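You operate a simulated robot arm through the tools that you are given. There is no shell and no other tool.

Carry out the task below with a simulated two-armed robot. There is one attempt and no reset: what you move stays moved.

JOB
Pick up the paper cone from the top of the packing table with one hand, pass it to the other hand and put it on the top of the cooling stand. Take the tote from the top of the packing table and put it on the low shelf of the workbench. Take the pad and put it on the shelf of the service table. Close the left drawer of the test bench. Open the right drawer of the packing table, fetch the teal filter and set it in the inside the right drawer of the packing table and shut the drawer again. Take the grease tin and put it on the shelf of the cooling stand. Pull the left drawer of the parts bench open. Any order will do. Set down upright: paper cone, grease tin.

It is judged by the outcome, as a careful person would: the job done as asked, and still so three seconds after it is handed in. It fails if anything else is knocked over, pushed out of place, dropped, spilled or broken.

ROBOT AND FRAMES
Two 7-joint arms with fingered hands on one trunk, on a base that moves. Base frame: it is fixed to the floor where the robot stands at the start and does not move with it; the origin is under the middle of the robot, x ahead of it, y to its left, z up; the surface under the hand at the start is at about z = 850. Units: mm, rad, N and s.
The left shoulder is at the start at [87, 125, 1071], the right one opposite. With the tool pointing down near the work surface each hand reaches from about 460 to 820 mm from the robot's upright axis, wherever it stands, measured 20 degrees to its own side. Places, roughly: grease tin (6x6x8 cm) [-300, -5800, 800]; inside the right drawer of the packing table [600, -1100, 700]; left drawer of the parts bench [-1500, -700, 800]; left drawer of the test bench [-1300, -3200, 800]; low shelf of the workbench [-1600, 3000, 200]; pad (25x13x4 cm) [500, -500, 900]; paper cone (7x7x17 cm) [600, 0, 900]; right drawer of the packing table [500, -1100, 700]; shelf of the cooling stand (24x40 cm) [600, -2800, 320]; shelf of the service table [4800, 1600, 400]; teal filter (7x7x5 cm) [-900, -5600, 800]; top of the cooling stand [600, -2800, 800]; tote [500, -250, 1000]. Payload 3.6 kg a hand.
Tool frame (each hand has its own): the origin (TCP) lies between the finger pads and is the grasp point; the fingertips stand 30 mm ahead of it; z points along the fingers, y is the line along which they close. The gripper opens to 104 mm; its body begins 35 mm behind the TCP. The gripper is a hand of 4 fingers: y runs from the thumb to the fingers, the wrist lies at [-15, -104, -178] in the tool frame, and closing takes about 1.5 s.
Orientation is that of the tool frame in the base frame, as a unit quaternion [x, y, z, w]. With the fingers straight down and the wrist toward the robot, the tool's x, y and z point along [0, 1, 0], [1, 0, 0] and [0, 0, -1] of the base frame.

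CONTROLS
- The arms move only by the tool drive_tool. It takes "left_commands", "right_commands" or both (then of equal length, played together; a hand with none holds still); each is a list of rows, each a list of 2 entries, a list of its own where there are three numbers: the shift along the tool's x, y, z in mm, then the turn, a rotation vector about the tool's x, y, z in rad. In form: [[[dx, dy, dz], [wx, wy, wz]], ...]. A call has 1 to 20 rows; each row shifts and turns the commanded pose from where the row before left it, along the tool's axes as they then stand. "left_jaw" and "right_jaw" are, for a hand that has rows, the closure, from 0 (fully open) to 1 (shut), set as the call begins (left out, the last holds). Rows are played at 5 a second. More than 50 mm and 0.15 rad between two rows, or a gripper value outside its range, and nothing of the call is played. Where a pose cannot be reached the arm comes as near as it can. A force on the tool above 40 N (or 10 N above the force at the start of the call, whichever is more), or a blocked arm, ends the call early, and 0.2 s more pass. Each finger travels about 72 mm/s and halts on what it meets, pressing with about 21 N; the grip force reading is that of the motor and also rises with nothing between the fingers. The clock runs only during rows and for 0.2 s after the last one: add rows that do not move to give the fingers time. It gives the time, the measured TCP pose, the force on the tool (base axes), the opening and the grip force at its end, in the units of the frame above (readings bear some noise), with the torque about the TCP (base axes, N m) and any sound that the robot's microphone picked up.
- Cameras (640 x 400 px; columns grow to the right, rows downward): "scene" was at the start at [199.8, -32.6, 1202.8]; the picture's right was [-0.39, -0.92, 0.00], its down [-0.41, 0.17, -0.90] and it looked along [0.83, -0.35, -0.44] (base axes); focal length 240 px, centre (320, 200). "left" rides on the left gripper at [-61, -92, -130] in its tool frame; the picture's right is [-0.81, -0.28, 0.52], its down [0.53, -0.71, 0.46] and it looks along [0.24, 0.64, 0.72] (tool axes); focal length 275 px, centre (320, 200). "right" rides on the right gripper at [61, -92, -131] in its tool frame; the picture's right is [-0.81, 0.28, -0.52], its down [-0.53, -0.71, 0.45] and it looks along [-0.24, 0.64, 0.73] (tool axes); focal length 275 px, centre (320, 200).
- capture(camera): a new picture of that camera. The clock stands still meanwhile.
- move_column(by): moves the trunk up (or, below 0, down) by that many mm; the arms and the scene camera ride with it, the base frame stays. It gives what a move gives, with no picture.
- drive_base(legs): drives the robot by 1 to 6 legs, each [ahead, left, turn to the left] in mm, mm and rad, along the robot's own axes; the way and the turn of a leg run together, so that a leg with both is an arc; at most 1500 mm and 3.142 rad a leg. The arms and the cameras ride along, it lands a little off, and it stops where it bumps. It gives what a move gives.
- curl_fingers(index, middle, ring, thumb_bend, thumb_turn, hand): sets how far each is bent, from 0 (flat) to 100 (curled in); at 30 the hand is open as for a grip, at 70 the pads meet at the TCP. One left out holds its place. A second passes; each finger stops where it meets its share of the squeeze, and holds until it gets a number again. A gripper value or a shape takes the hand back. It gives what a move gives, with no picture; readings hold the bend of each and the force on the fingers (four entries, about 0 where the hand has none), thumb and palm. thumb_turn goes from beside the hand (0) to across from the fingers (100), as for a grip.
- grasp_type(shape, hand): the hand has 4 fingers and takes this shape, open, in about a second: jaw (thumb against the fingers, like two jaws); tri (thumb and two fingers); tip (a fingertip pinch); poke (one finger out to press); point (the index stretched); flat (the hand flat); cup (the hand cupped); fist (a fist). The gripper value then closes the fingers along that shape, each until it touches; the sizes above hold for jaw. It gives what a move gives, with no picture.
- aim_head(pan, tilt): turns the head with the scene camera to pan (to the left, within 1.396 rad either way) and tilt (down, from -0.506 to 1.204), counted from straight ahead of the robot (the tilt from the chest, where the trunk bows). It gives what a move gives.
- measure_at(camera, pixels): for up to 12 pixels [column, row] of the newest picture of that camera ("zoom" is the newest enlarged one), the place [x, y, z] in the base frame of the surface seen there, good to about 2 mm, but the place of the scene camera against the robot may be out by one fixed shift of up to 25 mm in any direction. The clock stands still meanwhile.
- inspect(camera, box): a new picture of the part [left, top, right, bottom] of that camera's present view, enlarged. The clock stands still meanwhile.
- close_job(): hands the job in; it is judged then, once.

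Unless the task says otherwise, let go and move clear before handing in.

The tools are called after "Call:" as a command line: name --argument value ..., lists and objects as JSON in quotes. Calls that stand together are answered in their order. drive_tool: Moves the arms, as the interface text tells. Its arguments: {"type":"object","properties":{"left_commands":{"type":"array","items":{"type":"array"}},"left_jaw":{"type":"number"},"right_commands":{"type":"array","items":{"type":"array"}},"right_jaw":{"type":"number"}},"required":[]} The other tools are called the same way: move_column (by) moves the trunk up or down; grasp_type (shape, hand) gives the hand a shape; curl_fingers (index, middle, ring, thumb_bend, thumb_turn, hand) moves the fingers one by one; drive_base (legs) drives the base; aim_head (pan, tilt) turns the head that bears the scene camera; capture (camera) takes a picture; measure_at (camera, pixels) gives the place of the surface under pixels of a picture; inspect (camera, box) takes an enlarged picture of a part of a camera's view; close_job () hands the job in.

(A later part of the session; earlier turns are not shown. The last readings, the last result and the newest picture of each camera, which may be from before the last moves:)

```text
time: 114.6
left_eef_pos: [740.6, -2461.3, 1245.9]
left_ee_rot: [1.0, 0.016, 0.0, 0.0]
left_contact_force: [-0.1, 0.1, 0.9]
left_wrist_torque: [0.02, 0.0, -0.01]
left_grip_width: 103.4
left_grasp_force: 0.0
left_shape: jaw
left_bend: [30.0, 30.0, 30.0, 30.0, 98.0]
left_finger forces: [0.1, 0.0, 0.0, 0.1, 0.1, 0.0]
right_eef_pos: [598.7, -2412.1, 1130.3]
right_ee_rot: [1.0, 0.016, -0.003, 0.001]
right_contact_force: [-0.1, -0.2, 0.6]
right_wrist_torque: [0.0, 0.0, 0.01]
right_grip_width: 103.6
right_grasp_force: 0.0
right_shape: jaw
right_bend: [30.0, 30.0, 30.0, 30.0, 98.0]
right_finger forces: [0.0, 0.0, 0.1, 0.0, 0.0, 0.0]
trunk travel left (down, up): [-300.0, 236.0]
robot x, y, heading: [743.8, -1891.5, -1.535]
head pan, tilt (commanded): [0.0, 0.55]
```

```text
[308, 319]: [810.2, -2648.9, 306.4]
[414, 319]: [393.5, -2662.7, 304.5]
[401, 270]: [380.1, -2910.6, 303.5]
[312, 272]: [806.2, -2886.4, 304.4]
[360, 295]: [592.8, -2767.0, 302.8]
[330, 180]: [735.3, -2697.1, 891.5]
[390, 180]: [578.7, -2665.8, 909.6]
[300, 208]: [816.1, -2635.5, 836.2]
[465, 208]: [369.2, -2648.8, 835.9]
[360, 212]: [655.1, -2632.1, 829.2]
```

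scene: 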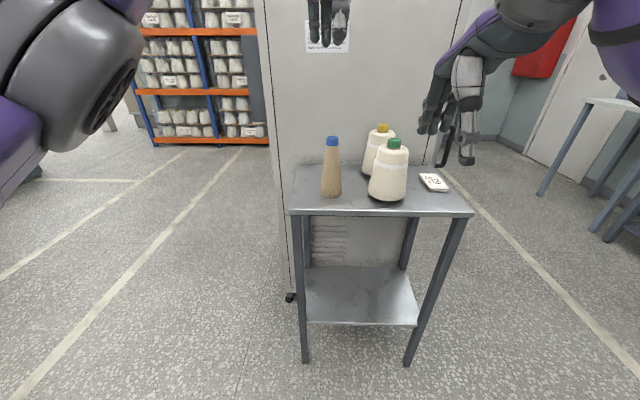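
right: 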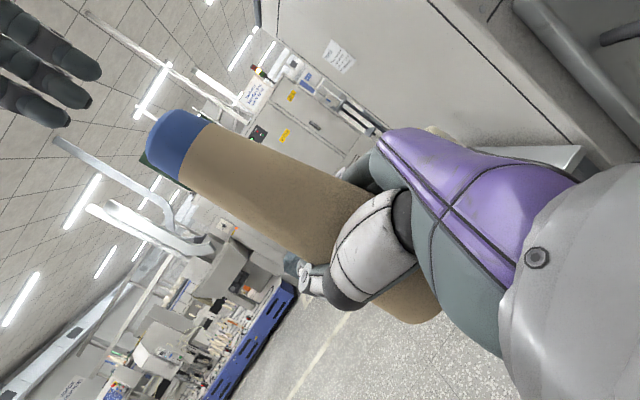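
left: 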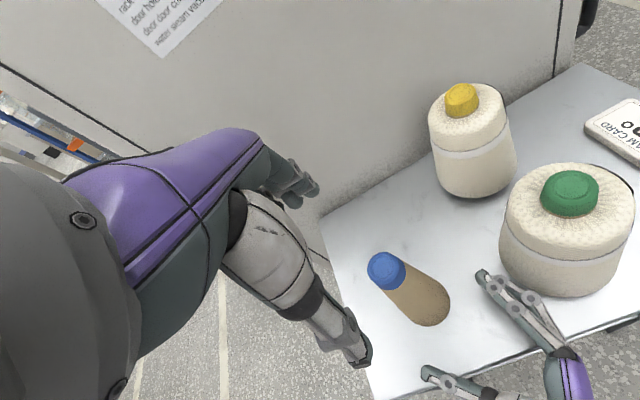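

The shelf spans about x 385–815, y −2650…−2910, z≈318. Now I'll drive round to the aisle and toward the far table with the grease tin, stopping to look midway.

Call:
drive_base --legs '[[0, -1100, -0.03], [1450, 0, 0]]'

Call:
aim_head --pan 0.0 --tilt 0.35

Call:
capture --camera "scene"

```text
time: 131.4
left_eef_pos: [-363.3, -3922.0, 1246.5]
left_ee_rot: [1.0, 0.004, 0.0, 0.0]
left_contact_force: [0.0, 0.1, 0.3]
left_wrist_torque: [0.01, 0.06, -0.01]
left_grip_width: 103.7
left_grasp_force: 0.1
left_shape: jaw
left_bend: [30.0, 30.0, 30.0, 30.0, 98.0]
left_finger forces: [0.0, 0.0, 0.1, 0.0, 0.0, 0.0]
right_eef_pos: [-505.4, -3868.1, 1131.0]
right_ee_rot: [1.0, 0.005, -0.003, 0.002]
right_contact_force: [-0.2, -0.8, -0.1]
right_wrist_torque: [-0.02, 0.0, 0.02]
right_grip_width: 103.5
right_grasp_force: 0.1
right_shape: jaw
right_bend: [30.0, 30.0, 30.0, 30.0, 98.0]
right_finger forces: [0.0, 0.0, 0.1, 0.0, 0.1, 0.0]
trunk travel left (down, up): [-300.0, 236.0]
robot x, y, heading: [-350.3, -3352.9, -1.561]
head pan, tilt (commanded): [0.0, 0.55]
```

```text
time: 132.1
left_eef_pos: [-363.8, -3922.7, 1247.0]
left_ee_rot: [1.0, 0.004, 0.001, 0.001]
left_contact_force: [0.8, -0.7, 0.4]
left_wrist_torque: [-0.01, 0.0, 0.0]
left_grip_width: 103.7
left_grasp_force: 0.1
left_shape: jaw
left_bend: [30.0, 30.0, 30.0, 30.0, 98.0]
left_finger forces: [0.0, 0.1, 0.1, 0.0, 0.0, 0.0]
right_eef_pos: [-504.1, -3869.1, 1130.8]
right_ee_rot: [1.0, 0.006, -0.003, 0.0]
right_contact_force: [-0.1, 0.1, -0.3]
right_wrist_torque: [0.0, -0.03, -0.01]
right_grip_width: 103.5
right_grasp_force: 0.0
right_shape: jaw
right_bend: [30.0, 30.0, 30.0, 30.0, 98.0]
right_finger forces: [0.1, 0.0, 0.0, 0.0, 0.0, 0.1]
trunk travel left (down, up): [-300.0, 236.0]
robot x, y, heading: [-344.2, -3351.7, -1.563]
head pan, tilt (commanded): [0.0, 0.351]
```

```text
taken
```

scene: 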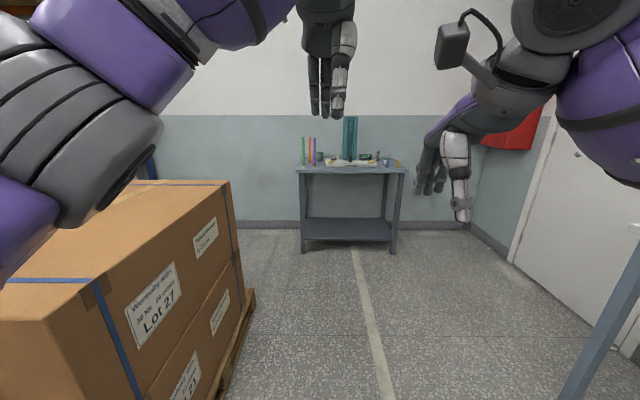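

The far table stands straight ahead (350,170) with several small items. I'll zoom in on it.

Call:
inspect --camera "scene" --box '[290, 105, 420, 190]'

Call:
measure_at --camera "scene" --pixels '[[298, 170], [405, 171], [305, 166], [395, 166], [350, 160], [300, 250]]'

```text
4.71 times, centred on (355, 148) of scene
```

zoom: 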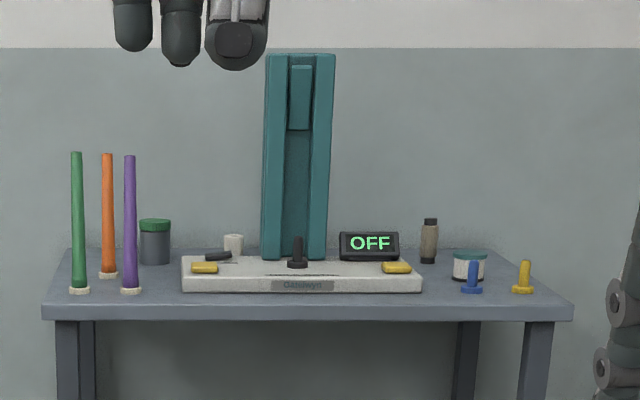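

```text
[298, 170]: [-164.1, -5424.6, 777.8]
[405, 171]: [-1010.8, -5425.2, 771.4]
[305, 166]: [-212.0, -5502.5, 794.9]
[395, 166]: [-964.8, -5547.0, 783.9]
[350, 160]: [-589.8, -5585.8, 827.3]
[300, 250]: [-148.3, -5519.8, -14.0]
```

The grease tin is the grey one with a green lid (zoom 155,240), left behind tall spindles; the teal filter is the white one with a teal lid (zoom 468,265), right. A tall teal press stands in the middle, so I'll spread the hands to the sides first and then drive closer.

Call:
drive_tool --left_commands '[[[42, -7, 13], [0, 0, 0]], [[42, -7, 13], [0, 0, 0]], [[42, -7, 13], [0, 0, 0]], [[42, -7, 13], [0, 0, 0]], [[42, -7, 13], [0, 0, 0]], [[42, -7, 13], [0, 0, 0]], [[42, -7, 13], [0, 0, 0]], [[0, 0, 0], [0, 0, 0]]]' --right_commands '[[[-18, -5, -3], [0, 0, 0]], [[-18, -5, -3], [0, 0, 0]], [[-18, -5, -3], [0, 0, 0]], [[-18, -5, -3], [0, 0, 0]], [[-18, -5, -3], [0, 0, 0]], [[-18, -5, -3], [0, 0, 0]], [[-18, -5, -3], [0, 0, 0]], [[0, 0, 0], [0, 0, 0]]]'

Call:
drive_base --legs '[[1300, -238, -0.008]]'

Call:
aim_head --pan 0.0 --tilt 0.5

Call:
capture --camera "scene"

```text
time: 133.9
left_eef_pos: [-70.1, -3872.1, 1155.7]
left_ee_rot: [1.0, 0.004, 0.0, 0.0]
left_contact_force: [-0.4, 0.7, 0.4]
left_wrist_torque: [-0.02, 0.0, 0.0]
left_grip_width: 103.6
left_grasp_force: 0.0
left_shape: jaw
left_bend: [30.0, 30.0, 30.0, 30.0, 98.0]
left_finger forces: [0.1, 0.0, 0.1, 0.0, 0.1, 0.1]
right_eef_pos: [-632.7, -3836.0, 1152.1]
right_ee_rot: [1.0, 0.005, -0.003, 0.001]
right_contact_force: [0.0, -0.3, -0.5]
right_wrist_torque: [-0.01, 0.02, 0.01]
right_grip_width: 103.8
right_grasp_force: 0.1
right_shape: jaw
right_bend: [30.0, 30.0, 30.0, 30.0, 98.0]
right_finger forces: [0.1, 0.0, 0.0, 0.1, 0.0, 0.0]
trunk travel left (down, up): [-300.0, 236.0]
robot x, y, heading: [-349.8, -3353.3, -1.559]
head pan, tilt (commanded): [0.0, 0.351]
```

```text
time: 140.6
left_eef_pos: [-300.5, -5187.8, 1157.1]
left_ee_rot: [1.0, 0.002, 0.0, 0.0]
left_contact_force: [0.1, 0.4, 0.6]
left_wrist_torque: [0.0, 0.02, -0.03]
left_grip_width: 103.7
left_grasp_force: 0.1
left_shape: jaw
left_bend: [30.0, 30.0, 30.0, 30.0, 98.0]
left_finger forces: [0.0, 0.0, 0.0, 0.0, 0.1, 0.1]
right_eef_pos: [-861.1, -5151.0, 1151.8]
right_ee_rot: [1.0, 0.004, -0.003, 0.001]
right_contact_force: [0.2, -0.2, -0.6]
right_wrist_torque: [0.03, -0.01, 0.01]
right_grip_width: 103.5
right_grasp_force: 0.0
right_shape: jaw
right_bend: [30.0, 30.0, 30.0, 30.0, 98.0]
right_finger forces: [0.0, 0.1, 0.0, 0.0, 0.0, 0.1]
trunk travel left (down, up): [-300.0, 236.0]
robot x, y, heading: [-575.7, -4669.2, -1.56]
head pan, tilt (commanded): [0.0, 0.351]
```

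```text
time: 141.3
left_eef_pos: [-300.1, -5187.5, 1155.7]
left_ee_rot: [1.0, 0.003, 0.0, 0.0]
left_contact_force: [1.1, -0.4, 0.2]
left_wrist_torque: [0.02, -0.01, 0.01]
left_grip_width: 103.6
left_grasp_force: 0.0
left_shape: jaw
left_bend: [30.0, 30.0, 30.0, 30.0, 98.0]
left_finger forces: [0.0, 0.0, 0.1, 0.0, 0.0, 0.0]
right_eef_pos: [-861.3, -5150.4, 1151.9]
right_ee_rot: [1.0, 0.003, -0.003, 0.0]
right_contact_force: [-1.2, -0.2, 0.0]
right_wrist_torque: [0.0, 0.01, 0.04]
right_grip_width: 103.4
right_grasp_force: 0.1
right_shape: jaw
right_bend: [30.0, 30.0, 30.0, 30.0, 98.0]
right_finger forces: [0.1, 0.0, 0.0, 0.0, 0.0, 0.0]
trunk travel left (down, up): [-300.0, 236.0]
robot x, y, heading: [-575.8, -4667.3, -1.568]
head pan, tilt (commanded): [0.0, 0.499]
```

```text
taken
```

scene: 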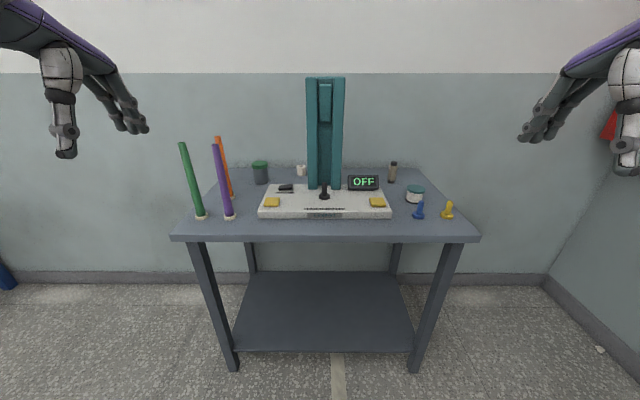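

Call:
inspect --camera "scene" --box '[170, 120, 320, 250]'

Call:
measure_at --camera "scene" --pixels '[[260, 163], [260, 175], [183, 145], [215, 147], [219, 138], [201, 216], [229, 214], [230, 190], [414, 188], [415, 198], [419, 208], [447, 205]]'

Call:
inspect --camera "scene" --box '[340, 140, 490, 250]'

Call:
capture --camera "left"

Call:
capture --camera "right"

```text
3.08 times, centred on (245, 185) of scene
```

zoom: 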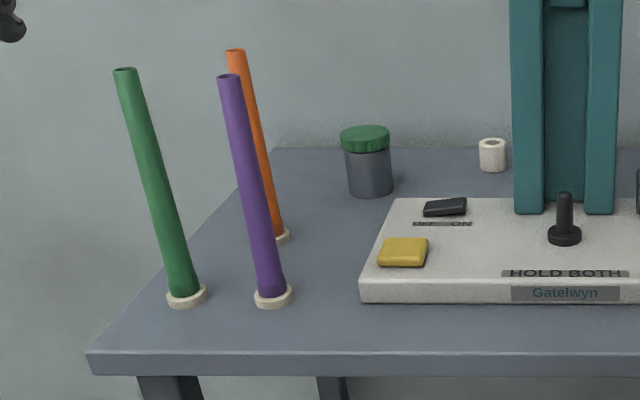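

```text
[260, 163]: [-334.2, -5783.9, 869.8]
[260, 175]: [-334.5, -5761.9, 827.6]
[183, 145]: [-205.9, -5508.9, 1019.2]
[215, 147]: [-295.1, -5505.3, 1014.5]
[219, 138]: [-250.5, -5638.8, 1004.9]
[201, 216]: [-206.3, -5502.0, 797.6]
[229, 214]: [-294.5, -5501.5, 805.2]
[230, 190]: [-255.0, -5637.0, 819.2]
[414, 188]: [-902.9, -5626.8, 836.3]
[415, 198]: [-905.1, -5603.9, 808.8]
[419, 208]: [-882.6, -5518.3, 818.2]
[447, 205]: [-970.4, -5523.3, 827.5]
```

```text
3.64 times, centred on (415, 195) of scene
```

zoom: 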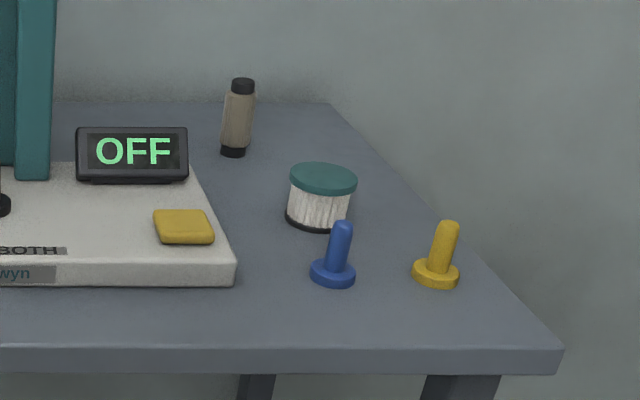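

```text
taken
```

left: 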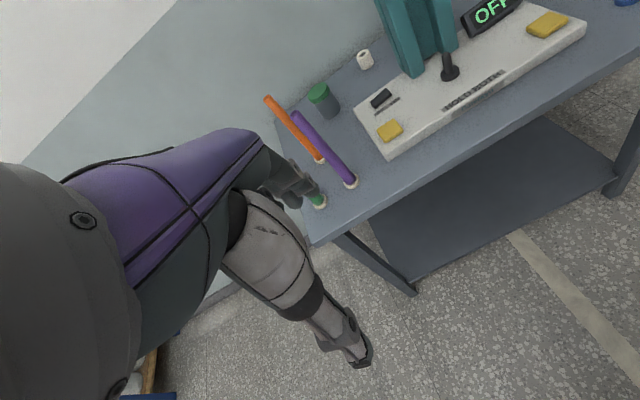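

```text
taken
```

right: 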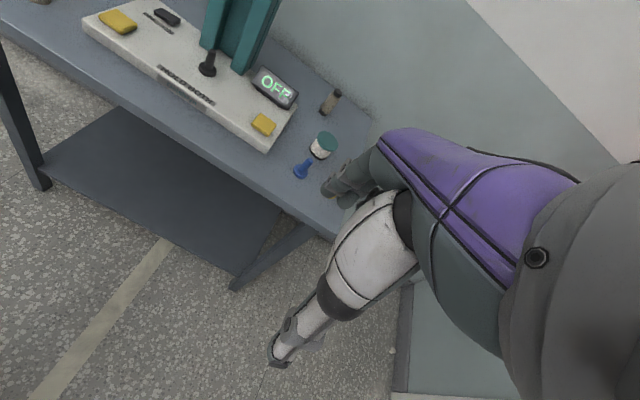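

Measured: tin at about (-334,-5790), lid top ≈883; filter at about (-904,-5625); spindles at (-206,-5502), (-295,-5501), (-254,-5640) up to z≈1030. I'll take the filter first with the right hand: tuck the left hand into the free lane and drive up.

Call:
drive_tool --left_commands '[[[-42, -35, 0], [0, 0, 0]], [[-43, -35, 0], [0, 0, 0]], [[0, 0, 0], [0, 0, 0]]]'

Call:
drive_base --legs '[[400, -40, 0]]'

Call:
capture --camera "right"

Call:
capture --camera "scene"

```text
refused: row 1 steps farther than a row can; nothing moved
```

```text
time: 143.8
left_eef_pos: [-339.7, -5585.2, 1155.3]
left_ee_rot: [1.0, 0.0, 0.0, 0.0]
left_contact_force: [0.0, 0.0, -0.1]
left_wrist_torque: [0.04, 0.02, -0.01]
left_grip_width: 103.7
left_grasp_force: 0.1
left_shape: jaw
left_bend: [30.0, 30.0, 30.0, 30.0, 98.0]
left_finger forces: [0.0, 0.1, 0.0, 0.0, 0.0, 0.1]
right_eef_pos: [-901.1, -5546.1, 1152.8]
right_ee_rot: [1.0, 0.002, -0.002, 0.001]
right_contact_force: [0.6, 0.3, 0.0]
right_wrist_torque: [0.0, 0.02, 0.03]
right_grip_width: 103.9
right_grasp_force: 0.1
right_shape: jaw
right_bend: [30.0, 30.0, 30.0, 30.0, 98.0]
right_finger forces: [0.1, 0.0, 0.0, 0.1, 0.1, 0.0]
trunk travel left (down, up): [-300.0, 236.0]
robot x, y, heading: [-610.4, -5066.0, -1.569]
head pan, tilt (commanded): [0.0, 0.499]
```

```text
taken
```

right: 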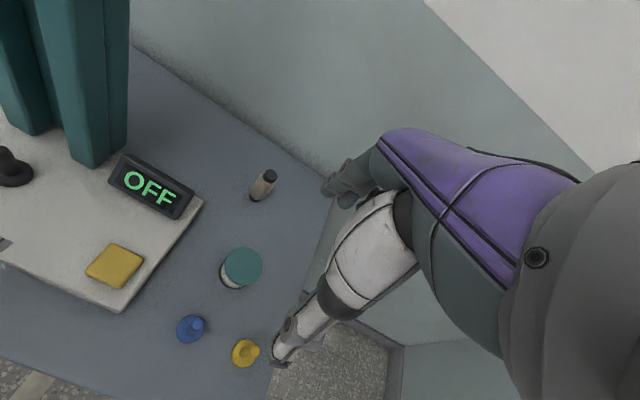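

```text
taken
```

scene: 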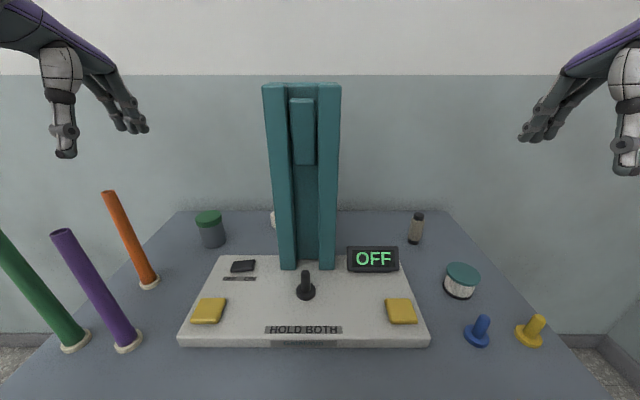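

The left tuck was refused for step size but the drive is fine; the left hand stays well above the spindles. I'll measure the filter and pegs from the right camera.

Call:
measure_at --camera "right" --pixels '[[243, 265], [230, 265], [257, 265], [243, 253], [243, 279], [228, 283], [192, 325], [246, 348], [290, 210], [195, 345], [262, 182]]'

Call:
measure_at --camera "scene" --pixels '[[463, 273], [461, 292], [208, 218], [209, 235], [208, 245]]'

```text
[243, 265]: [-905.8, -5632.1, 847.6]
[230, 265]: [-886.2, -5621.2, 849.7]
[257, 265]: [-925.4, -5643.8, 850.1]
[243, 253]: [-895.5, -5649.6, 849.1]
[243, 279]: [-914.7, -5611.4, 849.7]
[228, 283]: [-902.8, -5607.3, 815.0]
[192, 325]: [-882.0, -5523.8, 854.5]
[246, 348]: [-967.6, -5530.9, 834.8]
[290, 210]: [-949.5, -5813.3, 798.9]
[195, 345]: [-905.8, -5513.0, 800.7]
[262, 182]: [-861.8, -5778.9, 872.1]
```

```text
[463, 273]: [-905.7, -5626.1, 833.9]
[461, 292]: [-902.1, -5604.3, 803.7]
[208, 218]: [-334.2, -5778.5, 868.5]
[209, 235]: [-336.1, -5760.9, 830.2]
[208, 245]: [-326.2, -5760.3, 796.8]
```

The filter's centre is (-905,-5631) with its lid at z≈849, and the blue peg is 100 mm nearer. I'll move over it and down to z≈900, then check.

Call:
drive_tool --right_commands '[[[-2, 43, 0], [0, 0, 0]], [[-2, 42, 0], [0, 0, 0]], [[0, 0, 45], [0, 0, 0]], [[0, 0, 45], [0, 0, 0]], [[0, 0, 45], [0, 0, 0]], [[0, 0, 45], [0, 0, 0]], [[0, 0, 45], [0, 0, 0]], [[0, 0, 28], [0, 0, 0]], [[0, 0, 0], [0, 0, 0]]]' --right_jaw 0

Call:
capture --camera "right"

Call:
capture --camera "scene"

```text
time: 145.8
left_eef_pos: [-339.5, -5585.6, 1156.0]
left_ee_rot: [1.0, 0.001, 0.0, -0.001]
left_contact_force: [0.0, 0.0, 0.4]
left_wrist_torque: [-0.01, 0.04, 0.02]
left_grip_width: 103.9
left_grasp_force: 0.0
left_shape: jaw
left_bend: [30.0, 30.0, 30.0, 30.0, 98.0]
left_finger forces: [0.0, 0.0, 0.0, 0.0, 0.0, 0.0]
right_eef_pos: [-905.2, -5631.5, 900.8]
right_ee_rot: [1.0, 0.002, -0.002, 0.0]
right_contact_force: [-0.3, 0.2, -0.6]
right_wrist_torque: [0.0, 0.01, -0.02]
right_grip_width: 103.5
right_grasp_force: 0.0
right_shape: jaw
right_bend: [30.0, 30.0, 30.0, 30.0, 98.0]
right_finger forces: [0.1, 0.0, 0.1, 0.0, 0.0, 0.0]
trunk travel left (down, up): [-300.0, 236.0]
robot x, y, heading: [-613.3, -5065.1, -1.569]
head pan, tilt (commanded): [0.0, 0.499]
```

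```text
taken
```

right: 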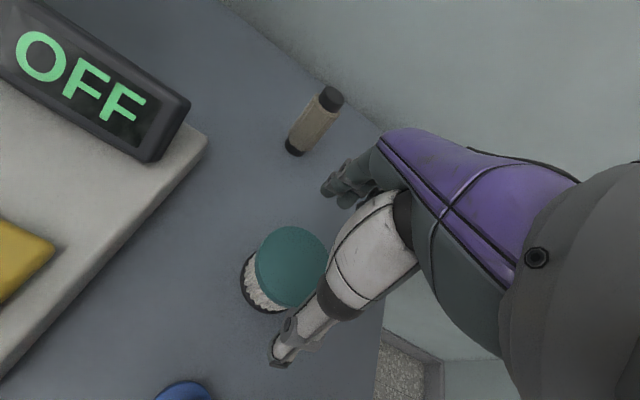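

```text
taken
```

scene: 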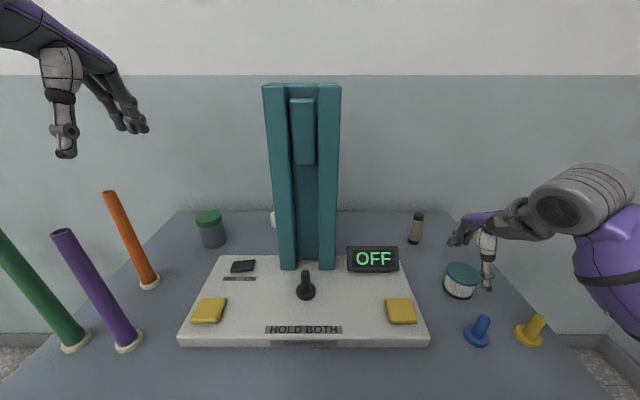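

The hand is centred over the filter by the readings. I'll go down to z≈843 and close.

Call:
drive_tool --right_commands '[[[0, 0, 20], [0, 0, 0]], [[0, 0, 20], [0, 0, 0]], [[0, 0, 12], [0, 0, 0]], [[0, 0, 5], [0, 0, 0]], [[0, 0, 0], [0, 0, 0]]]' --right_jaw 0

Call:
capture --camera "right"

```text
time: 147.0
left_eef_pos: [-340.1, -5585.5, 1156.5]
left_ee_rot: [1.0, 0.001, 0.0, 0.0]
left_contact_force: [0.0, 0.6, -0.4]
left_wrist_torque: [-0.03, -0.02, 0.03]
left_grip_width: 103.7
left_grasp_force: 0.1
left_shape: jaw
left_bend: [30.0, 30.0, 30.0, 30.0, 98.0]
left_finger forces: [0.0, 0.1, 0.0, 0.0, 0.0, 0.0]
right_eef_pos: [-905.9, -5631.4, 842.1]
right_ee_rot: [1.0, 0.003, -0.003, 0.001]
right_contact_force: [-0.1, 0.3, 0.5]
right_wrist_torque: [-0.01, -0.01, 0.01]
right_grip_width: 104.0
right_grasp_force: 0.0
right_shape: jaw
right_bend: [30.0, 30.0, 30.0, 30.0, 98.0]
right_finger forces: [0.0, 0.0, 0.0, 0.0, 0.0, 0.0]
trunk travel left (down, up): [-300.0, 236.0]
robot x, y, heading: [-610.5, -5063.4, -1.57]
head pan, tilt (commanded): [0.0, 0.499]
```

```text
taken
```

right: 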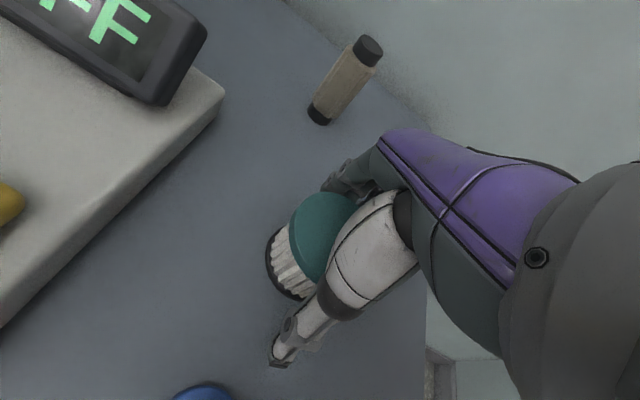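

Call:
drive_tool --right_commands '[[[0, 0, 0], [0, 0, 0]], [[0, 0, 0], [0, 0, 0]], [[0, 0, 0], [0, 0, 0]], [[0, 0, 0], [0, 0, 0]], [[0, 0, 0], [0, 0, 0]], [[0, 0, 0], [0, 0, 0]], [[0, 0, 0], [0, 0, 0]], [[0, 0, 0], [0, 0, 0]]]' --right_jaw 1

Call:
drive_tool --right_commands '[[[0, 0, -10], [0, 0, 0]], [[0, 0, -20], [0, 0, 0]], [[0, 0, -30], [0, 0, 0]], [[0, 0, -30], [0, 0, 0]], [[0, 0, 0], [0, 0, 0]]]'

Call:
capture --camera "right"

Call:
capture --camera "scene"

```text
time: 148.8
left_eef_pos: [-341.2, -5585.5, 1156.2]
left_ee_rot: [1.0, 0.0, 0.0, 0.0]
left_contact_force: [-0.2, -0.7, -0.2]
left_wrist_torque: [0.02, -0.01, -0.05]
left_grip_width: 103.4
left_grasp_force: 0.0
left_shape: jaw
left_bend: [30.0, 30.0, 30.0, 30.0, 98.0]
left_finger forces: [0.0, 0.0, 0.0, 0.0, 0.0, 0.0]
right_eef_pos: [-906.3, -5630.5, 841.9]
right_ee_rot: [1.0, 0.002, -0.003, 0.001]
right_contact_force: [-0.1, -0.2, 0.5]
right_wrist_torque: [0.0, 0.0, 0.01]
right_grip_width: 49.8
right_grasp_force: 20.5
right_shape: jaw
right_bend: [74.0, 45.0, 48.0, 71.0, 100.0]
right_finger forces: [11.4, 6.7, 0.0, 0.0, 18.2, 0.0]
trunk travel left (down, up): [-300.0, 236.0]
robot x, y, heading: [-614.4, -5065.9, -1.571]
head pan, tilt (commanded): [0.0, 0.499]
```

```text
time: 150.0
left_eef_pos: [-341.4, -5584.8, 1155.1]
left_ee_rot: [1.0, 0.001, 0.0, 0.0]
left_contact_force: [0.3, -0.3, 1.2]
left_wrist_torque: [0.01, 0.01, -0.02]
left_grip_width: 103.7
left_grasp_force: 0.0
left_shape: jaw
left_bend: [30.0, 30.0, 30.0, 30.0, 98.0]
left_finger forces: [0.0, 0.0, 0.1, 0.0, 0.0, 0.1]
right_eef_pos: [-905.7, -5630.6, 933.3]
right_ee_rot: [1.0, 0.002, -0.002, 0.001]
right_contact_force: [-0.4, -0.3, -0.5]
right_wrist_torque: [-0.03, 0.0, -0.02]
right_grip_width: 49.7
right_grasp_force: 20.6
right_shape: jaw
right_bend: [74.0, 45.0, 48.0, 71.0, 100.0]
right_finger forces: [11.2, 6.8, 0.0, 0.1, 18.2, 0.0]
trunk travel left (down, up): [-300.0, 236.0]
robot x, y, heading: [-613.4, -5062.8, -1.571]
head pan, tilt (commanded): [0.0, 0.499]
```

```text
taken
```

right: 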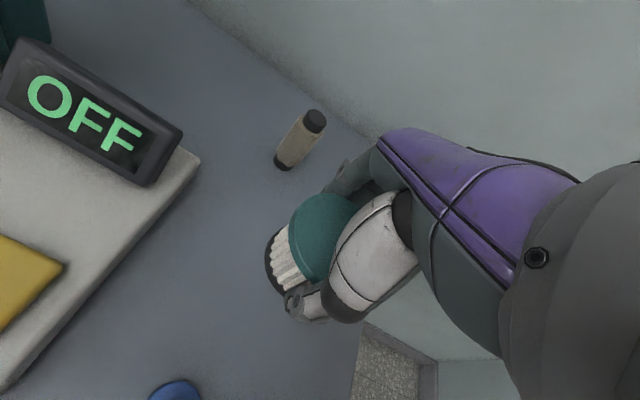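

```text
taken
```

scene: 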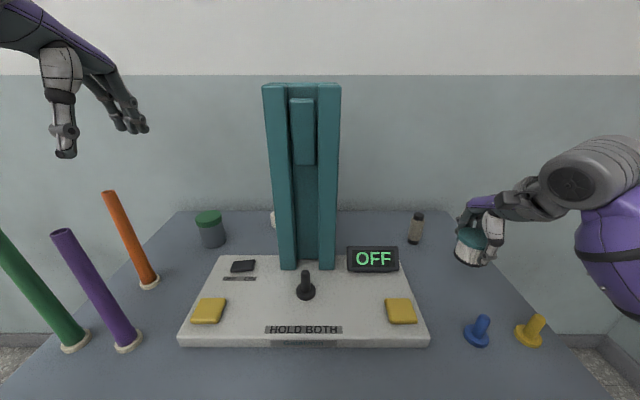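

The filter is held (50 mm grip, 18 N). I'll raise it and pull it in, bring the left hand in near the body, and check how close the wall is behind the tin.

Call:
measure_at --camera "scene" --pixels '[[400, 150], [200, 190], [208, 208], [225, 214], [575, 185], [610, 250], [265, 90], [340, 90], [285, 260]]'

Call:
drive_tool --left_commands '[[[-24, -24, 0], [0, 0, 0]], [[-24, -24, 0], [0, 0, 0]], [[-24, -24, 0], [0, 0, 0]], [[-24, -24, 0], [0, 0, 0]], [[-24, -24, 0], [0, 0, 0]], [[-24, -21, 0], [0, 0, 0]], [[-24, 0, 0], [0, 0, 0]], [[-24, 0, 0], [0, 0, 0]], [[0, 0, 0], [0, 0, 0]]]' --right_commands '[[[0, -18, -27], [0, 0, 0]], [[0, -18, -27], [0, 0, 0]], [[0, -18, -27], [0, 0, 0]], [[0, -18, -27], [0, 0, 0]], [[0, -18, -27], [0, 0, 0]], [[0, -18, -27], [0, 0, 0]], [[0, -18, -27], [0, 0, 0]], [[0, -18, -27], [0, 0, 0]], [[0, 0, 0], [0, 0, 0]]]'

```text
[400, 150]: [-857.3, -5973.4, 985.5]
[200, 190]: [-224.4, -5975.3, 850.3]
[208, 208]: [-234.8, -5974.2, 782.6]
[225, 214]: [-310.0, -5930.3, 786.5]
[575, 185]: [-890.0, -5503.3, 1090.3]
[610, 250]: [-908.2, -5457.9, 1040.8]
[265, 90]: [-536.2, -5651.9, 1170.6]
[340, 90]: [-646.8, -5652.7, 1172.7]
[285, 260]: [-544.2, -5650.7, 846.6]
```

```text
time: 152.0
left_eef_pos: [-532.3, -5445.7, 1156.6]
left_ee_rot: [1.0, 0.002, -0.001, 0.0]
left_contact_force: [-0.1, 0.6, 0.1]
left_wrist_torque: [0.04, -0.02, 0.0]
left_grip_width: 103.7
left_grasp_force: 0.0
left_shape: jaw
left_bend: [30.0, 30.0, 30.0, 30.0, 98.0]
left_finger forces: [0.0, 0.0, 0.1, 0.0, 0.0, 0.0]
right_eef_pos: [-904.4, -5488.3, 1147.8]
right_ee_rot: [1.0, 0.003, -0.002, 0.0]
right_contact_force: [0.3, -0.6, -0.7]
right_wrist_torque: [-0.03, -0.01, 0.0]
right_grip_width: 49.8
right_grasp_force: 20.8
right_shape: jaw
right_bend: [74.0, 45.0, 48.0, 71.0, 100.0]
right_finger forces: [11.3, 6.8, 0.0, 0.1, 18.1, 0.1]
trunk travel left (down, up): [-300.0, 236.0]
robot x, y, heading: [-613.5, -5064.1, -1.577]
head pan, tilt (commanded): [0.0, 0.499]
```

The wall is well behind (y≈-5974). I'll now turn the base 0.265 rad left so that the left arm reaches the tin through the free lane between the spindles and the press.

Call:
drive_base --legs '[[0, 0, 0.266]]'

Call:
aim_head --pan 0.1 --tilt 0.55

Call:
capture --camera "scene"

Call:
capture --camera "left"

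```text
time: 153.3
left_eef_pos: [-434.8, -5410.9, 1154.9]
left_ee_rot: [0.991, 0.135, 0.0, 0.0]
left_contact_force: [-0.5, 0.1, -1.5]
left_wrist_torque: [0.01, 0.02, -0.01]
left_grip_width: 103.6
left_grasp_force: 0.2
left_shape: jaw
left_bend: [30.0, 30.0, 30.0, 30.0, 98.0]
left_finger forces: [0.0, 0.0, 0.0, 0.0, 0.0, 0.0]
right_eef_pos: [-783.8, -5548.0, 1148.7]
right_ee_rot: [0.991, 0.135, -0.003, 0.001]
right_contact_force: [0.4, 0.2, -0.4]
right_wrist_torque: [0.0, -0.01, -0.02]
right_grip_width: 49.7
right_grasp_force: 20.7
right_shape: jaw
right_bend: [74.0, 45.0, 48.0, 71.0, 100.0]
right_finger forces: [11.2, 6.8, 0.0, 0.0, 18.1, 0.0]
trunk travel left (down, up): [-300.0, 236.0]
robot x, y, heading: [-612.8, -5064.5, -1.302]
head pan, tilt (commanded): [0.0, 0.499]
```

```text
time: 153.9
left_eef_pos: [-433.7, -5410.7, 1155.3]
left_ee_rot: [0.991, 0.135, 0.001, -0.001]
left_contact_force: [0.8, -0.1, 0.8]
left_wrist_torque: [0.02, -0.01, 0.01]
left_grip_width: 103.6
left_grasp_force: 0.1
left_shape: jaw
left_bend: [30.0, 30.0, 30.0, 30.0, 98.0]
left_finger forces: [0.0, 0.1, 0.0, 0.0, 0.0, 0.0]
right_eef_pos: [-782.2, -5548.5, 1148.1]
right_ee_rot: [0.991, 0.134, -0.003, 0.001]
right_contact_force: [-0.6, -0.3, -0.5]
right_wrist_torque: [-0.01, 0.05, 0.0]
right_grip_width: 49.7
right_grasp_force: 21.1
right_shape: jaw
right_bend: [74.0, 45.0, 48.0, 71.0, 100.0]
right_finger forces: [11.2, 6.7, 0.0, 0.0, 18.1, 0.0]
trunk travel left (down, up): [-300.0, 236.0]
robot x, y, heading: [-616.2, -5068.3, -1.303]
head pan, tilt (commanded): [0.099, 0.55]
```

```text
taken
```

scene: 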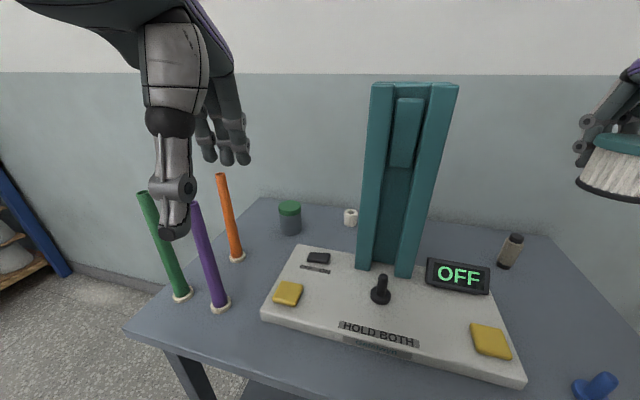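

```text
taken
```

left: 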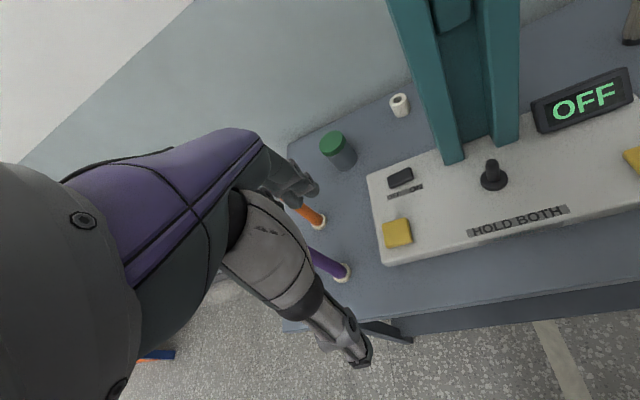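

The lane to the tin is open. I'll measure the tin and spindles from the left camera.

Call:
measure_at --camera "left" --pixels '[[331, 141], [322, 143], [340, 140], [330, 150], [333, 132], [345, 160], [399, 98], [318, 220], [340, 272], [400, 175]]'

```text
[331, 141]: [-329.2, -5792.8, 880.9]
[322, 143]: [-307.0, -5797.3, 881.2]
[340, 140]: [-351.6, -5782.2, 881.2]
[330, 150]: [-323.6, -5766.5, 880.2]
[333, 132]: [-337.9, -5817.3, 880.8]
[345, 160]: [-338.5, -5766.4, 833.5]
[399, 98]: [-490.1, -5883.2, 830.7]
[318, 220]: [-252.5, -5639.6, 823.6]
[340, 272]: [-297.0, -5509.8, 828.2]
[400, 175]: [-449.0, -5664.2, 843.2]
```

The tin's centre is (-330,-5792), lid at 881; straight ahead of the left hand by 395 mm. I'll move along the lane partway while lowering a bit, and check clearances.

Call:
drive_tool --left_commands '[[[0, 44, 10], [0, 0, 0]], [[0, 44, 20], [0, 0, 0]], [[0, 44, 20], [0, 0, 0]], [[0, 44, 20], [0, 0, 0]], [[0, 44, 20], [0, 0, 0]], [[0, 0, 0], [0, 0, 0]]]' --left_jaw 0

Call:
capture --camera "scene"

Call:
capture --camera "left"

```text
time: 155.3
left_eef_pos: [-376.5, -5622.6, 1063.5]
left_ee_rot: [0.991, 0.134, 0.0, -0.001]
left_contact_force: [-0.3, 0.7, -0.4]
left_wrist_torque: [-0.01, 0.0, 0.01]
left_grip_width: 103.7
left_grasp_force: 0.1
left_shape: jaw
left_bend: [30.0, 30.0, 30.0, 30.0, 98.0]
left_finger forces: [0.0, 0.1, 0.0, 0.0, 0.1, 0.0]
right_eef_pos: [-782.9, -5549.1, 1148.5]
right_ee_rot: [0.991, 0.135, -0.002, 0.002]
right_contact_force: [-0.1, -0.2, -1.0]
right_wrist_torque: [-0.03, 0.01, -0.01]
right_grip_width: 49.4
right_grasp_force: 21.4
right_shape: jaw
right_bend: [74.0, 45.0, 48.0, 71.0, 100.0]
right_finger forces: [11.2, 6.9, 0.1, 0.0, 18.1, 0.0]
trunk travel left (down, up): [-300.0, 236.0]
robot x, y, heading: [-616.9, -5065.1, -1.303]
head pan, tilt (commanded): [0.099, 0.55]
```

```text
taken
```

scene: 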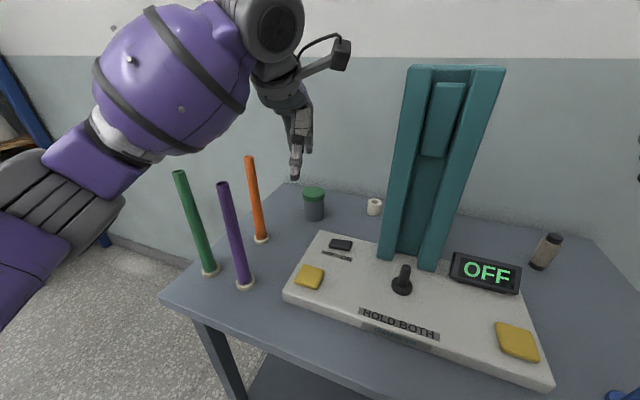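

```text
taken
```

left: 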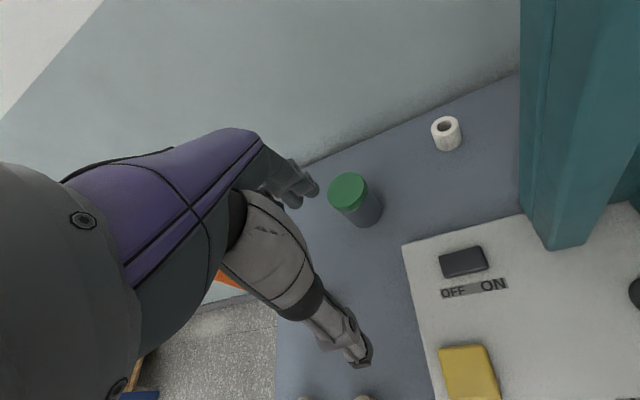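

The forearm bulge (175,80) passes left above the spindle tops (180,172), (223,183), (250,157). I'll measure how much height lies between before lowering.

Call:
measure_at --camera "scene" --pixels '[[180, 148], [130, 150], [220, 110], [80, 180], [180, 80], [40, 210], [270, 100], [240, 50], [181, 173], [223, 184], [250, 158], [120, 155]]'

```text
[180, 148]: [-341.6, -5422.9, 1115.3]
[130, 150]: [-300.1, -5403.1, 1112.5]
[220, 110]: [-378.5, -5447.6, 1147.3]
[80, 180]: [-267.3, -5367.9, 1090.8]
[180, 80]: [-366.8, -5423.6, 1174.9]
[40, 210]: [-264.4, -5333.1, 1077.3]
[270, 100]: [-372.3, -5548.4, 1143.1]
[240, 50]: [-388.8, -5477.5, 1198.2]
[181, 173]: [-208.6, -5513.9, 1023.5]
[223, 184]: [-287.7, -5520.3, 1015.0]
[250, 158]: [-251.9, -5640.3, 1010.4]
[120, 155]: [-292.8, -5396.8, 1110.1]
```

When lowered and extended, the left forearm would come too near the purple spindle. I'd like to stand a little further right and closer, so I'll retract the left hand and look down at the gap between my base and the table.

Call:
drive_tool --left_commands '[[[0, -44, -20], [0, 0, 0]], [[0, -44, -20], [0, 0, 0]], [[0, -44, -20], [0, 0, 0]], [[0, -44, -20], [0, 0, 0]], [[0, -44, -10], [0, 0, 0]], [[0, 0, 0], [0, 0, 0]]]'

Call:
aim_head --pan 0.0 --tilt 1.2

Call:
capture --camera "scene"

```text
time: 156.7
left_eef_pos: [-432.9, -5414.2, 1156.4]
left_ee_rot: [0.99, 0.142, -0.006, -0.006]
left_contact_force: [0.5, 0.5, 0.3]
left_wrist_torque: [0.04, 0.0, -0.01]
left_grip_width: 103.7
left_grasp_force: 0.1
left_shape: jaw
left_bend: [30.0, 30.0, 30.0, 30.0, 98.0]
left_finger forces: [0.1, 0.0, 0.0, 0.0, 0.0, 0.0]
right_eef_pos: [-782.2, -5548.8, 1148.2]
right_ee_rot: [0.991, 0.134, -0.003, 0.001]
right_contact_force: [-0.2, -0.5, -0.8]
right_wrist_torque: [0.0, -0.04, -0.04]
right_grip_width: 49.5
right_grasp_force: 21.3
right_shape: jaw
right_bend: [74.0, 45.0, 48.0, 71.0, 100.0]
right_finger forces: [11.4, 6.8, 0.0, 0.1, 18.1, 0.0]
trunk travel left (down, up): [-300.0, 236.0]
robot x, y, heading: [-613.9, -5065.8, -1.302]
head pan, tilt (commanded): [0.099, 0.55]
```

```text
time: 157.8
left_eef_pos: [-435.6, -5411.0, 1153.1]
left_ee_rot: [0.991, 0.137, 0.004, -0.003]
left_contact_force: [23.6, -33.9, -34.9]
left_wrist_torque: [1.88, 0.11, 1.07]
left_grip_width: 104.2
left_grasp_force: 0.0
left_shape: jaw
left_bend: [30.0, 30.0, 30.0, 30.0, 98.0]
left_finger forces: [0.0, 0.0, 0.0, 0.0, 0.0, 0.1]
right_eef_pos: [-782.1, -5548.7, 1148.4]
right_ee_rot: [0.991, 0.135, -0.003, 0.001]
right_contact_force: [0.2, 0.2, -1.6]
right_wrist_torque: [-0.01, 0.02, -0.01]
right_grip_width: 49.6
right_grasp_force: 21.3
right_shape: jaw
right_bend: [74.0, 46.0, 48.0, 71.0, 100.0]
right_finger forces: [11.3, 6.7, 0.0, 0.1, 18.1, 0.0]
trunk travel left (down, up): [-300.0, 236.0]
robot x, y, heading: [-615.6, -5063.9, -1.299]
head pan, tilt (commanded): [0.0, 1.201]
```

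```text
taken
```

scene: 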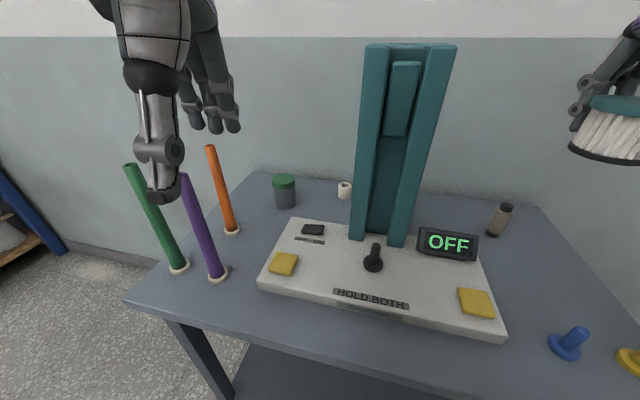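

The head's tilt is being blocked by the left hand (forces ~50 N), which is held too near the head. I'll bring the head back up at once, then move the hand away from it.

Call:
aim_head --pan 0.0 --tilt 0.5

Call:
drive_tool --left_commands '[[[0, 30, 0], [0, 0, 0]], [[0, 30, 0], [0, 0, 0]], [[0, 20, 0], [0, 0, 0]], [[0, 0, 0], [0, 0, 0]]]'

Call:
capture --camera "scene"

```text
time: 158.8
left_eef_pos: [-435.8, -5410.9, 1156.5]
left_ee_rot: [0.991, 0.133, 0.0, 0.001]
left_contact_force: [0.1, -0.2, 0.1]
left_wrist_torque: [-0.01, 0.0, -0.01]
left_grip_width: 103.9
left_grasp_force: 0.1
left_shape: jaw
left_bend: [30.0, 30.0, 30.0, 30.0, 98.0]
left_finger forces: [0.1, 0.0, 0.1, 0.0, 0.1, 0.0]
right_eef_pos: [-783.2, -5549.7, 1149.0]
right_ee_rot: [0.991, 0.135, -0.001, 0.001]
right_contact_force: [-0.9, -0.5, -1.2]
right_wrist_torque: [0.02, 0.01, -0.01]
right_grip_width: 49.5
right_grasp_force: 20.8
right_shape: jaw
right_bend: [74.0, 46.0, 48.0, 71.0, 100.0]
right_finger forces: [11.3, 6.8, 0.0, 0.0, 18.1, 0.0]
trunk travel left (down, up): [-300.0, 236.0]
robot x, y, heading: [-612.1, -5065.5, -1.301]
head pan, tilt (commanded): [0.0, 0.499]
```

```text
time: 159.8
left_eef_pos: [-413.3, -5489.0, 1155.7]
left_ee_rot: [0.991, 0.135, 0.0, 0.0]
left_contact_force: [0.2, 1.1, -0.1]
left_wrist_torque: [0.02, 0.02, -0.02]
left_grip_width: 103.8
left_grasp_force: 0.0
left_shape: jaw
left_bend: [30.0, 30.0, 30.0, 30.0, 98.0]
left_finger forces: [0.1, 0.0, 0.0, 0.1, 0.0, 0.0]
right_eef_pos: [-783.5, -5548.5, 1147.5]
right_ee_rot: [0.991, 0.134, -0.002, 0.001]
right_contact_force: [0.0, -0.5, -1.2]
right_wrist_torque: [0.01, -0.01, -0.02]
right_grip_width: 49.6
right_grasp_force: 21.1
right_shape: jaw
right_bend: [74.0, 46.0, 48.0, 71.0, 100.0]
right_finger forces: [11.2, 6.8, 0.0, 0.1, 18.1, 0.1]
trunk travel left (down, up): [-300.0, 236.0]
robot x, y, heading: [-616.0, -5060.6, -1.304]
head pan, tilt (commanded): [0.0, 0.499]
```

```text
taken
```

scene: 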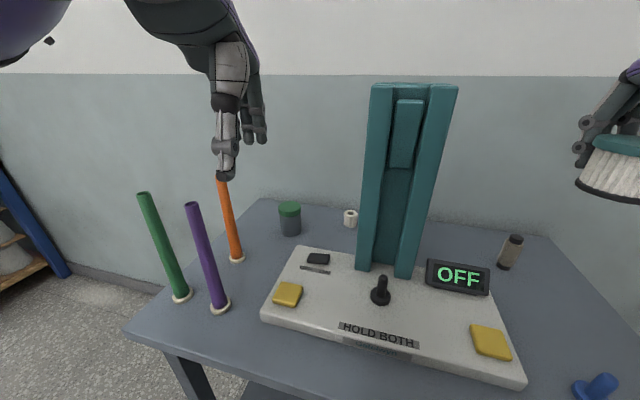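

All is well again. I'll look down more gently, with the hand now clear of the head.

Call:
aim_head --pan -0.2 --tilt 1.0

Call:
capture --camera "scene"

```text
time: 160.8
left_eef_pos: [-413.3, -5488.7, 1155.9]
left_ee_rot: [0.991, 0.134, 0.0, 0.0]
left_contact_force: [-0.2, 0.2, 0.7]
left_wrist_torque: [-0.03, -0.03, -0.05]
left_grip_width: 103.8
left_grasp_force: 0.1
left_shape: jaw
left_bend: [30.0, 30.0, 30.0, 30.0, 98.0]
left_finger forces: [0.0, 0.0, 0.0, 0.0, 0.0, 0.1]
right_eef_pos: [-784.3, -5549.4, 1149.0]
right_ee_rot: [0.991, 0.135, -0.002, 0.001]
right_contact_force: [-0.3, -1.1, -1.1]
right_wrist_torque: [-0.04, 0.03, 0.01]
right_grip_width: 49.6
right_grasp_force: 21.0
right_shape: jaw
right_bend: [74.0, 46.0, 48.0, 71.0, 100.0]
right_finger forces: [11.5, 6.7, 0.1, 0.0, 18.1, 0.1]
trunk travel left (down, up): [-300.0, 236.0]
robot x, y, heading: [-611.1, -5062.2, -1.299]
head pan, tilt (commanded): [-0.201, 1.0]
```

```text
taken
```

scene: 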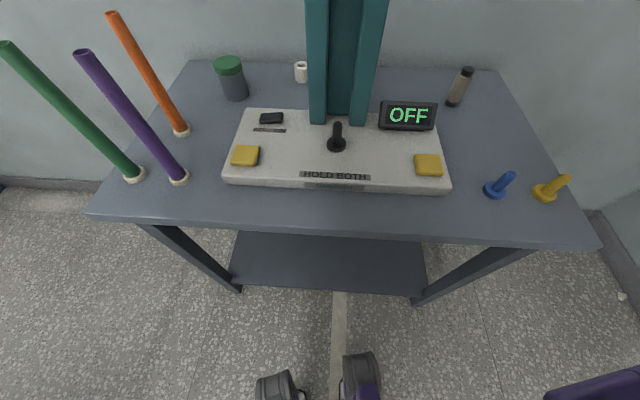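

I can see the front of my base (275,380), (360,360) and the table's front edge. I'll measure the gap.

Call:
measure_at --camera "scene" --pixels '[[275, 378], [360, 358], [360, 385], [330, 236], [330, 292], [150, 228], [520, 250], [235, 288], [415, 300]]'

```text
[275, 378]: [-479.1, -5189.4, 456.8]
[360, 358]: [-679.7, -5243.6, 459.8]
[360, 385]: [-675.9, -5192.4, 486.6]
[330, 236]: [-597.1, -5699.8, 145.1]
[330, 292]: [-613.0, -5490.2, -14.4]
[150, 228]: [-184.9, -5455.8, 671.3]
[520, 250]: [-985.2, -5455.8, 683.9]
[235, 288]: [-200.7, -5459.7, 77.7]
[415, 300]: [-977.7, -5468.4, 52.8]
```

My knees reach only ~180 mm ahead of the axis and the table edge is at y≈-5425, so I can stand a bit closer and further right. I'll shift the base and then turn the left hand 20° so its wrist stays clear of the spindles.

Call:
drive_base --legs '[[23, -113, 0.052]]'

Call:
drive_tool --left_commands '[[[0, 0, 0], [0, 0, -0.117]], [[0, 0, 0], [0, 0, -0.117]], [[0, 0, 0], [0, 0, -0.116]], [[0, 0, 0], [0, 0, 0]]]'

Call:
aim_head --pan 0.1 --tilt 0.55

Call:
capture --camera "scene"

Call:
capture --camera "left"

```text
time: 162.4
left_eef_pos: [-494.2, -5531.6, 1155.5]
left_ee_rot: [0.987, 0.161, 0.0, 0.0]
left_contact_force: [-0.1, 0.1, 0.0]
left_wrist_torque: [-0.02, -0.04, -0.01]
left_grip_width: 103.9
left_grasp_force: 0.0
left_shape: jaw
left_bend: [30.0, 30.0, 30.0, 30.0, 98.0]
left_finger forces: [0.1, 0.0, 0.0, 0.0, 0.0, 0.0]
right_eef_pos: [-860.4, -5612.9, 1147.7]
right_ee_rot: [0.987, 0.16, -0.001, 0.002]
right_contact_force: [-0.4, 0.3, -0.2]
right_wrist_torque: [-0.02, 0.0, 0.02]
right_grip_width: 49.6
right_grasp_force: 21.1
right_shape: jaw
right_bend: [74.0, 46.0, 48.0, 71.0, 100.0]
right_finger forces: [11.3, 6.7, 0.1, 0.1, 18.1, 0.0]
trunk travel left (down, up): [-300.0, 236.0]
robot x, y, heading: [-717.7, -5123.6, -1.246]
head pan, tilt (commanded): [-0.201, 1.0]
```

```text
time: 163.4
left_eef_pos: [-493.4, -5533.6, 1155.0]
left_ee_rot: [0.944, 0.33, 0.0, 0.0]
left_contact_force: [-0.9, -0.2, 0.6]
left_wrist_torque: [0.0, -0.03, 0.0]
left_grip_width: 103.8
left_grasp_force: 0.0
left_shape: jaw
left_bend: [30.0, 30.0, 30.0, 30.0, 98.0]
left_finger forces: [0.0, 0.0, 0.1, 0.1, 0.0, 0.1]
right_eef_pos: [-859.6, -5612.1, 1148.6]
right_ee_rot: [0.987, 0.161, -0.003, 0.002]
right_contact_force: [-0.6, -0.1, -1.1]
right_wrist_torque: [-0.02, -0.01, 0.02]
right_grip_width: 49.5
right_grasp_force: 20.8
right_shape: jaw
right_bend: [74.0, 46.0, 48.0, 71.0, 100.0]
right_finger forces: [11.3, 6.7, 0.0, 0.0, 18.1, 0.1]
trunk travel left (down, up): [-300.0, 236.0]
robot x, y, heading: [-717.4, -5119.7, -1.252]
head pan, tilt (commanded): [-0.201, 1.0]
```

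```text
time: 164.3
left_eef_pos: [-491.2, -5532.3, 1157.6]
left_ee_rot: [0.942, 0.335, -0.004, -0.001]
left_contact_force: [-0.1, -0.5, 0.5]
left_wrist_torque: [0.0, -0.01, 0.02]
left_grip_width: 103.8
left_grasp_force: 0.1
left_shape: jaw
left_bend: [30.0, 30.0, 30.0, 30.0, 98.0]
left_finger forces: [0.0, 0.1, 0.1, 0.0, 0.0, 0.0]
right_eef_pos: [-859.8, -5612.4, 1147.7]
right_ee_rot: [0.987, 0.162, -0.002, 0.002]
right_contact_force: [0.3, -0.5, -0.4]
right_wrist_torque: [-0.04, -0.01, 0.05]
right_grip_width: 49.7
right_grasp_force: 20.5
right_shape: jaw
right_bend: [74.0, 46.0, 48.0, 71.0, 100.0]
right_finger forces: [11.3, 6.7, 0.0, 0.0, 18.1, 0.0]
trunk travel left (down, up): [-300.0, 236.0]
robot x, y, heading: [-713.9, -5118.0, -1.246]
head pan, tilt (commanded): [0.099, 0.55]
```

```text
taken
```

scene: 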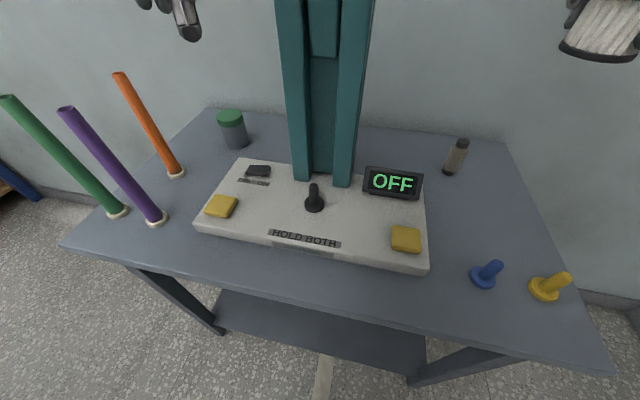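

```text
taken
```

left: 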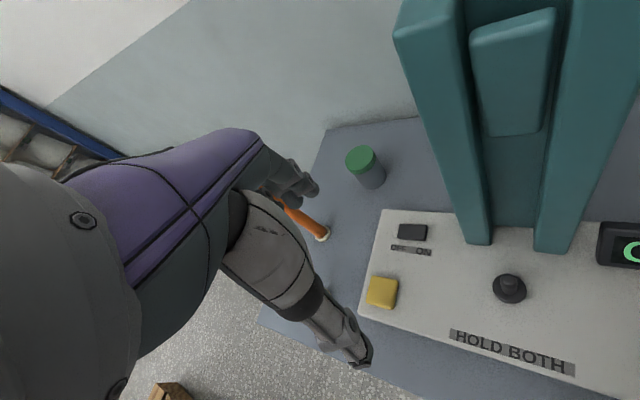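

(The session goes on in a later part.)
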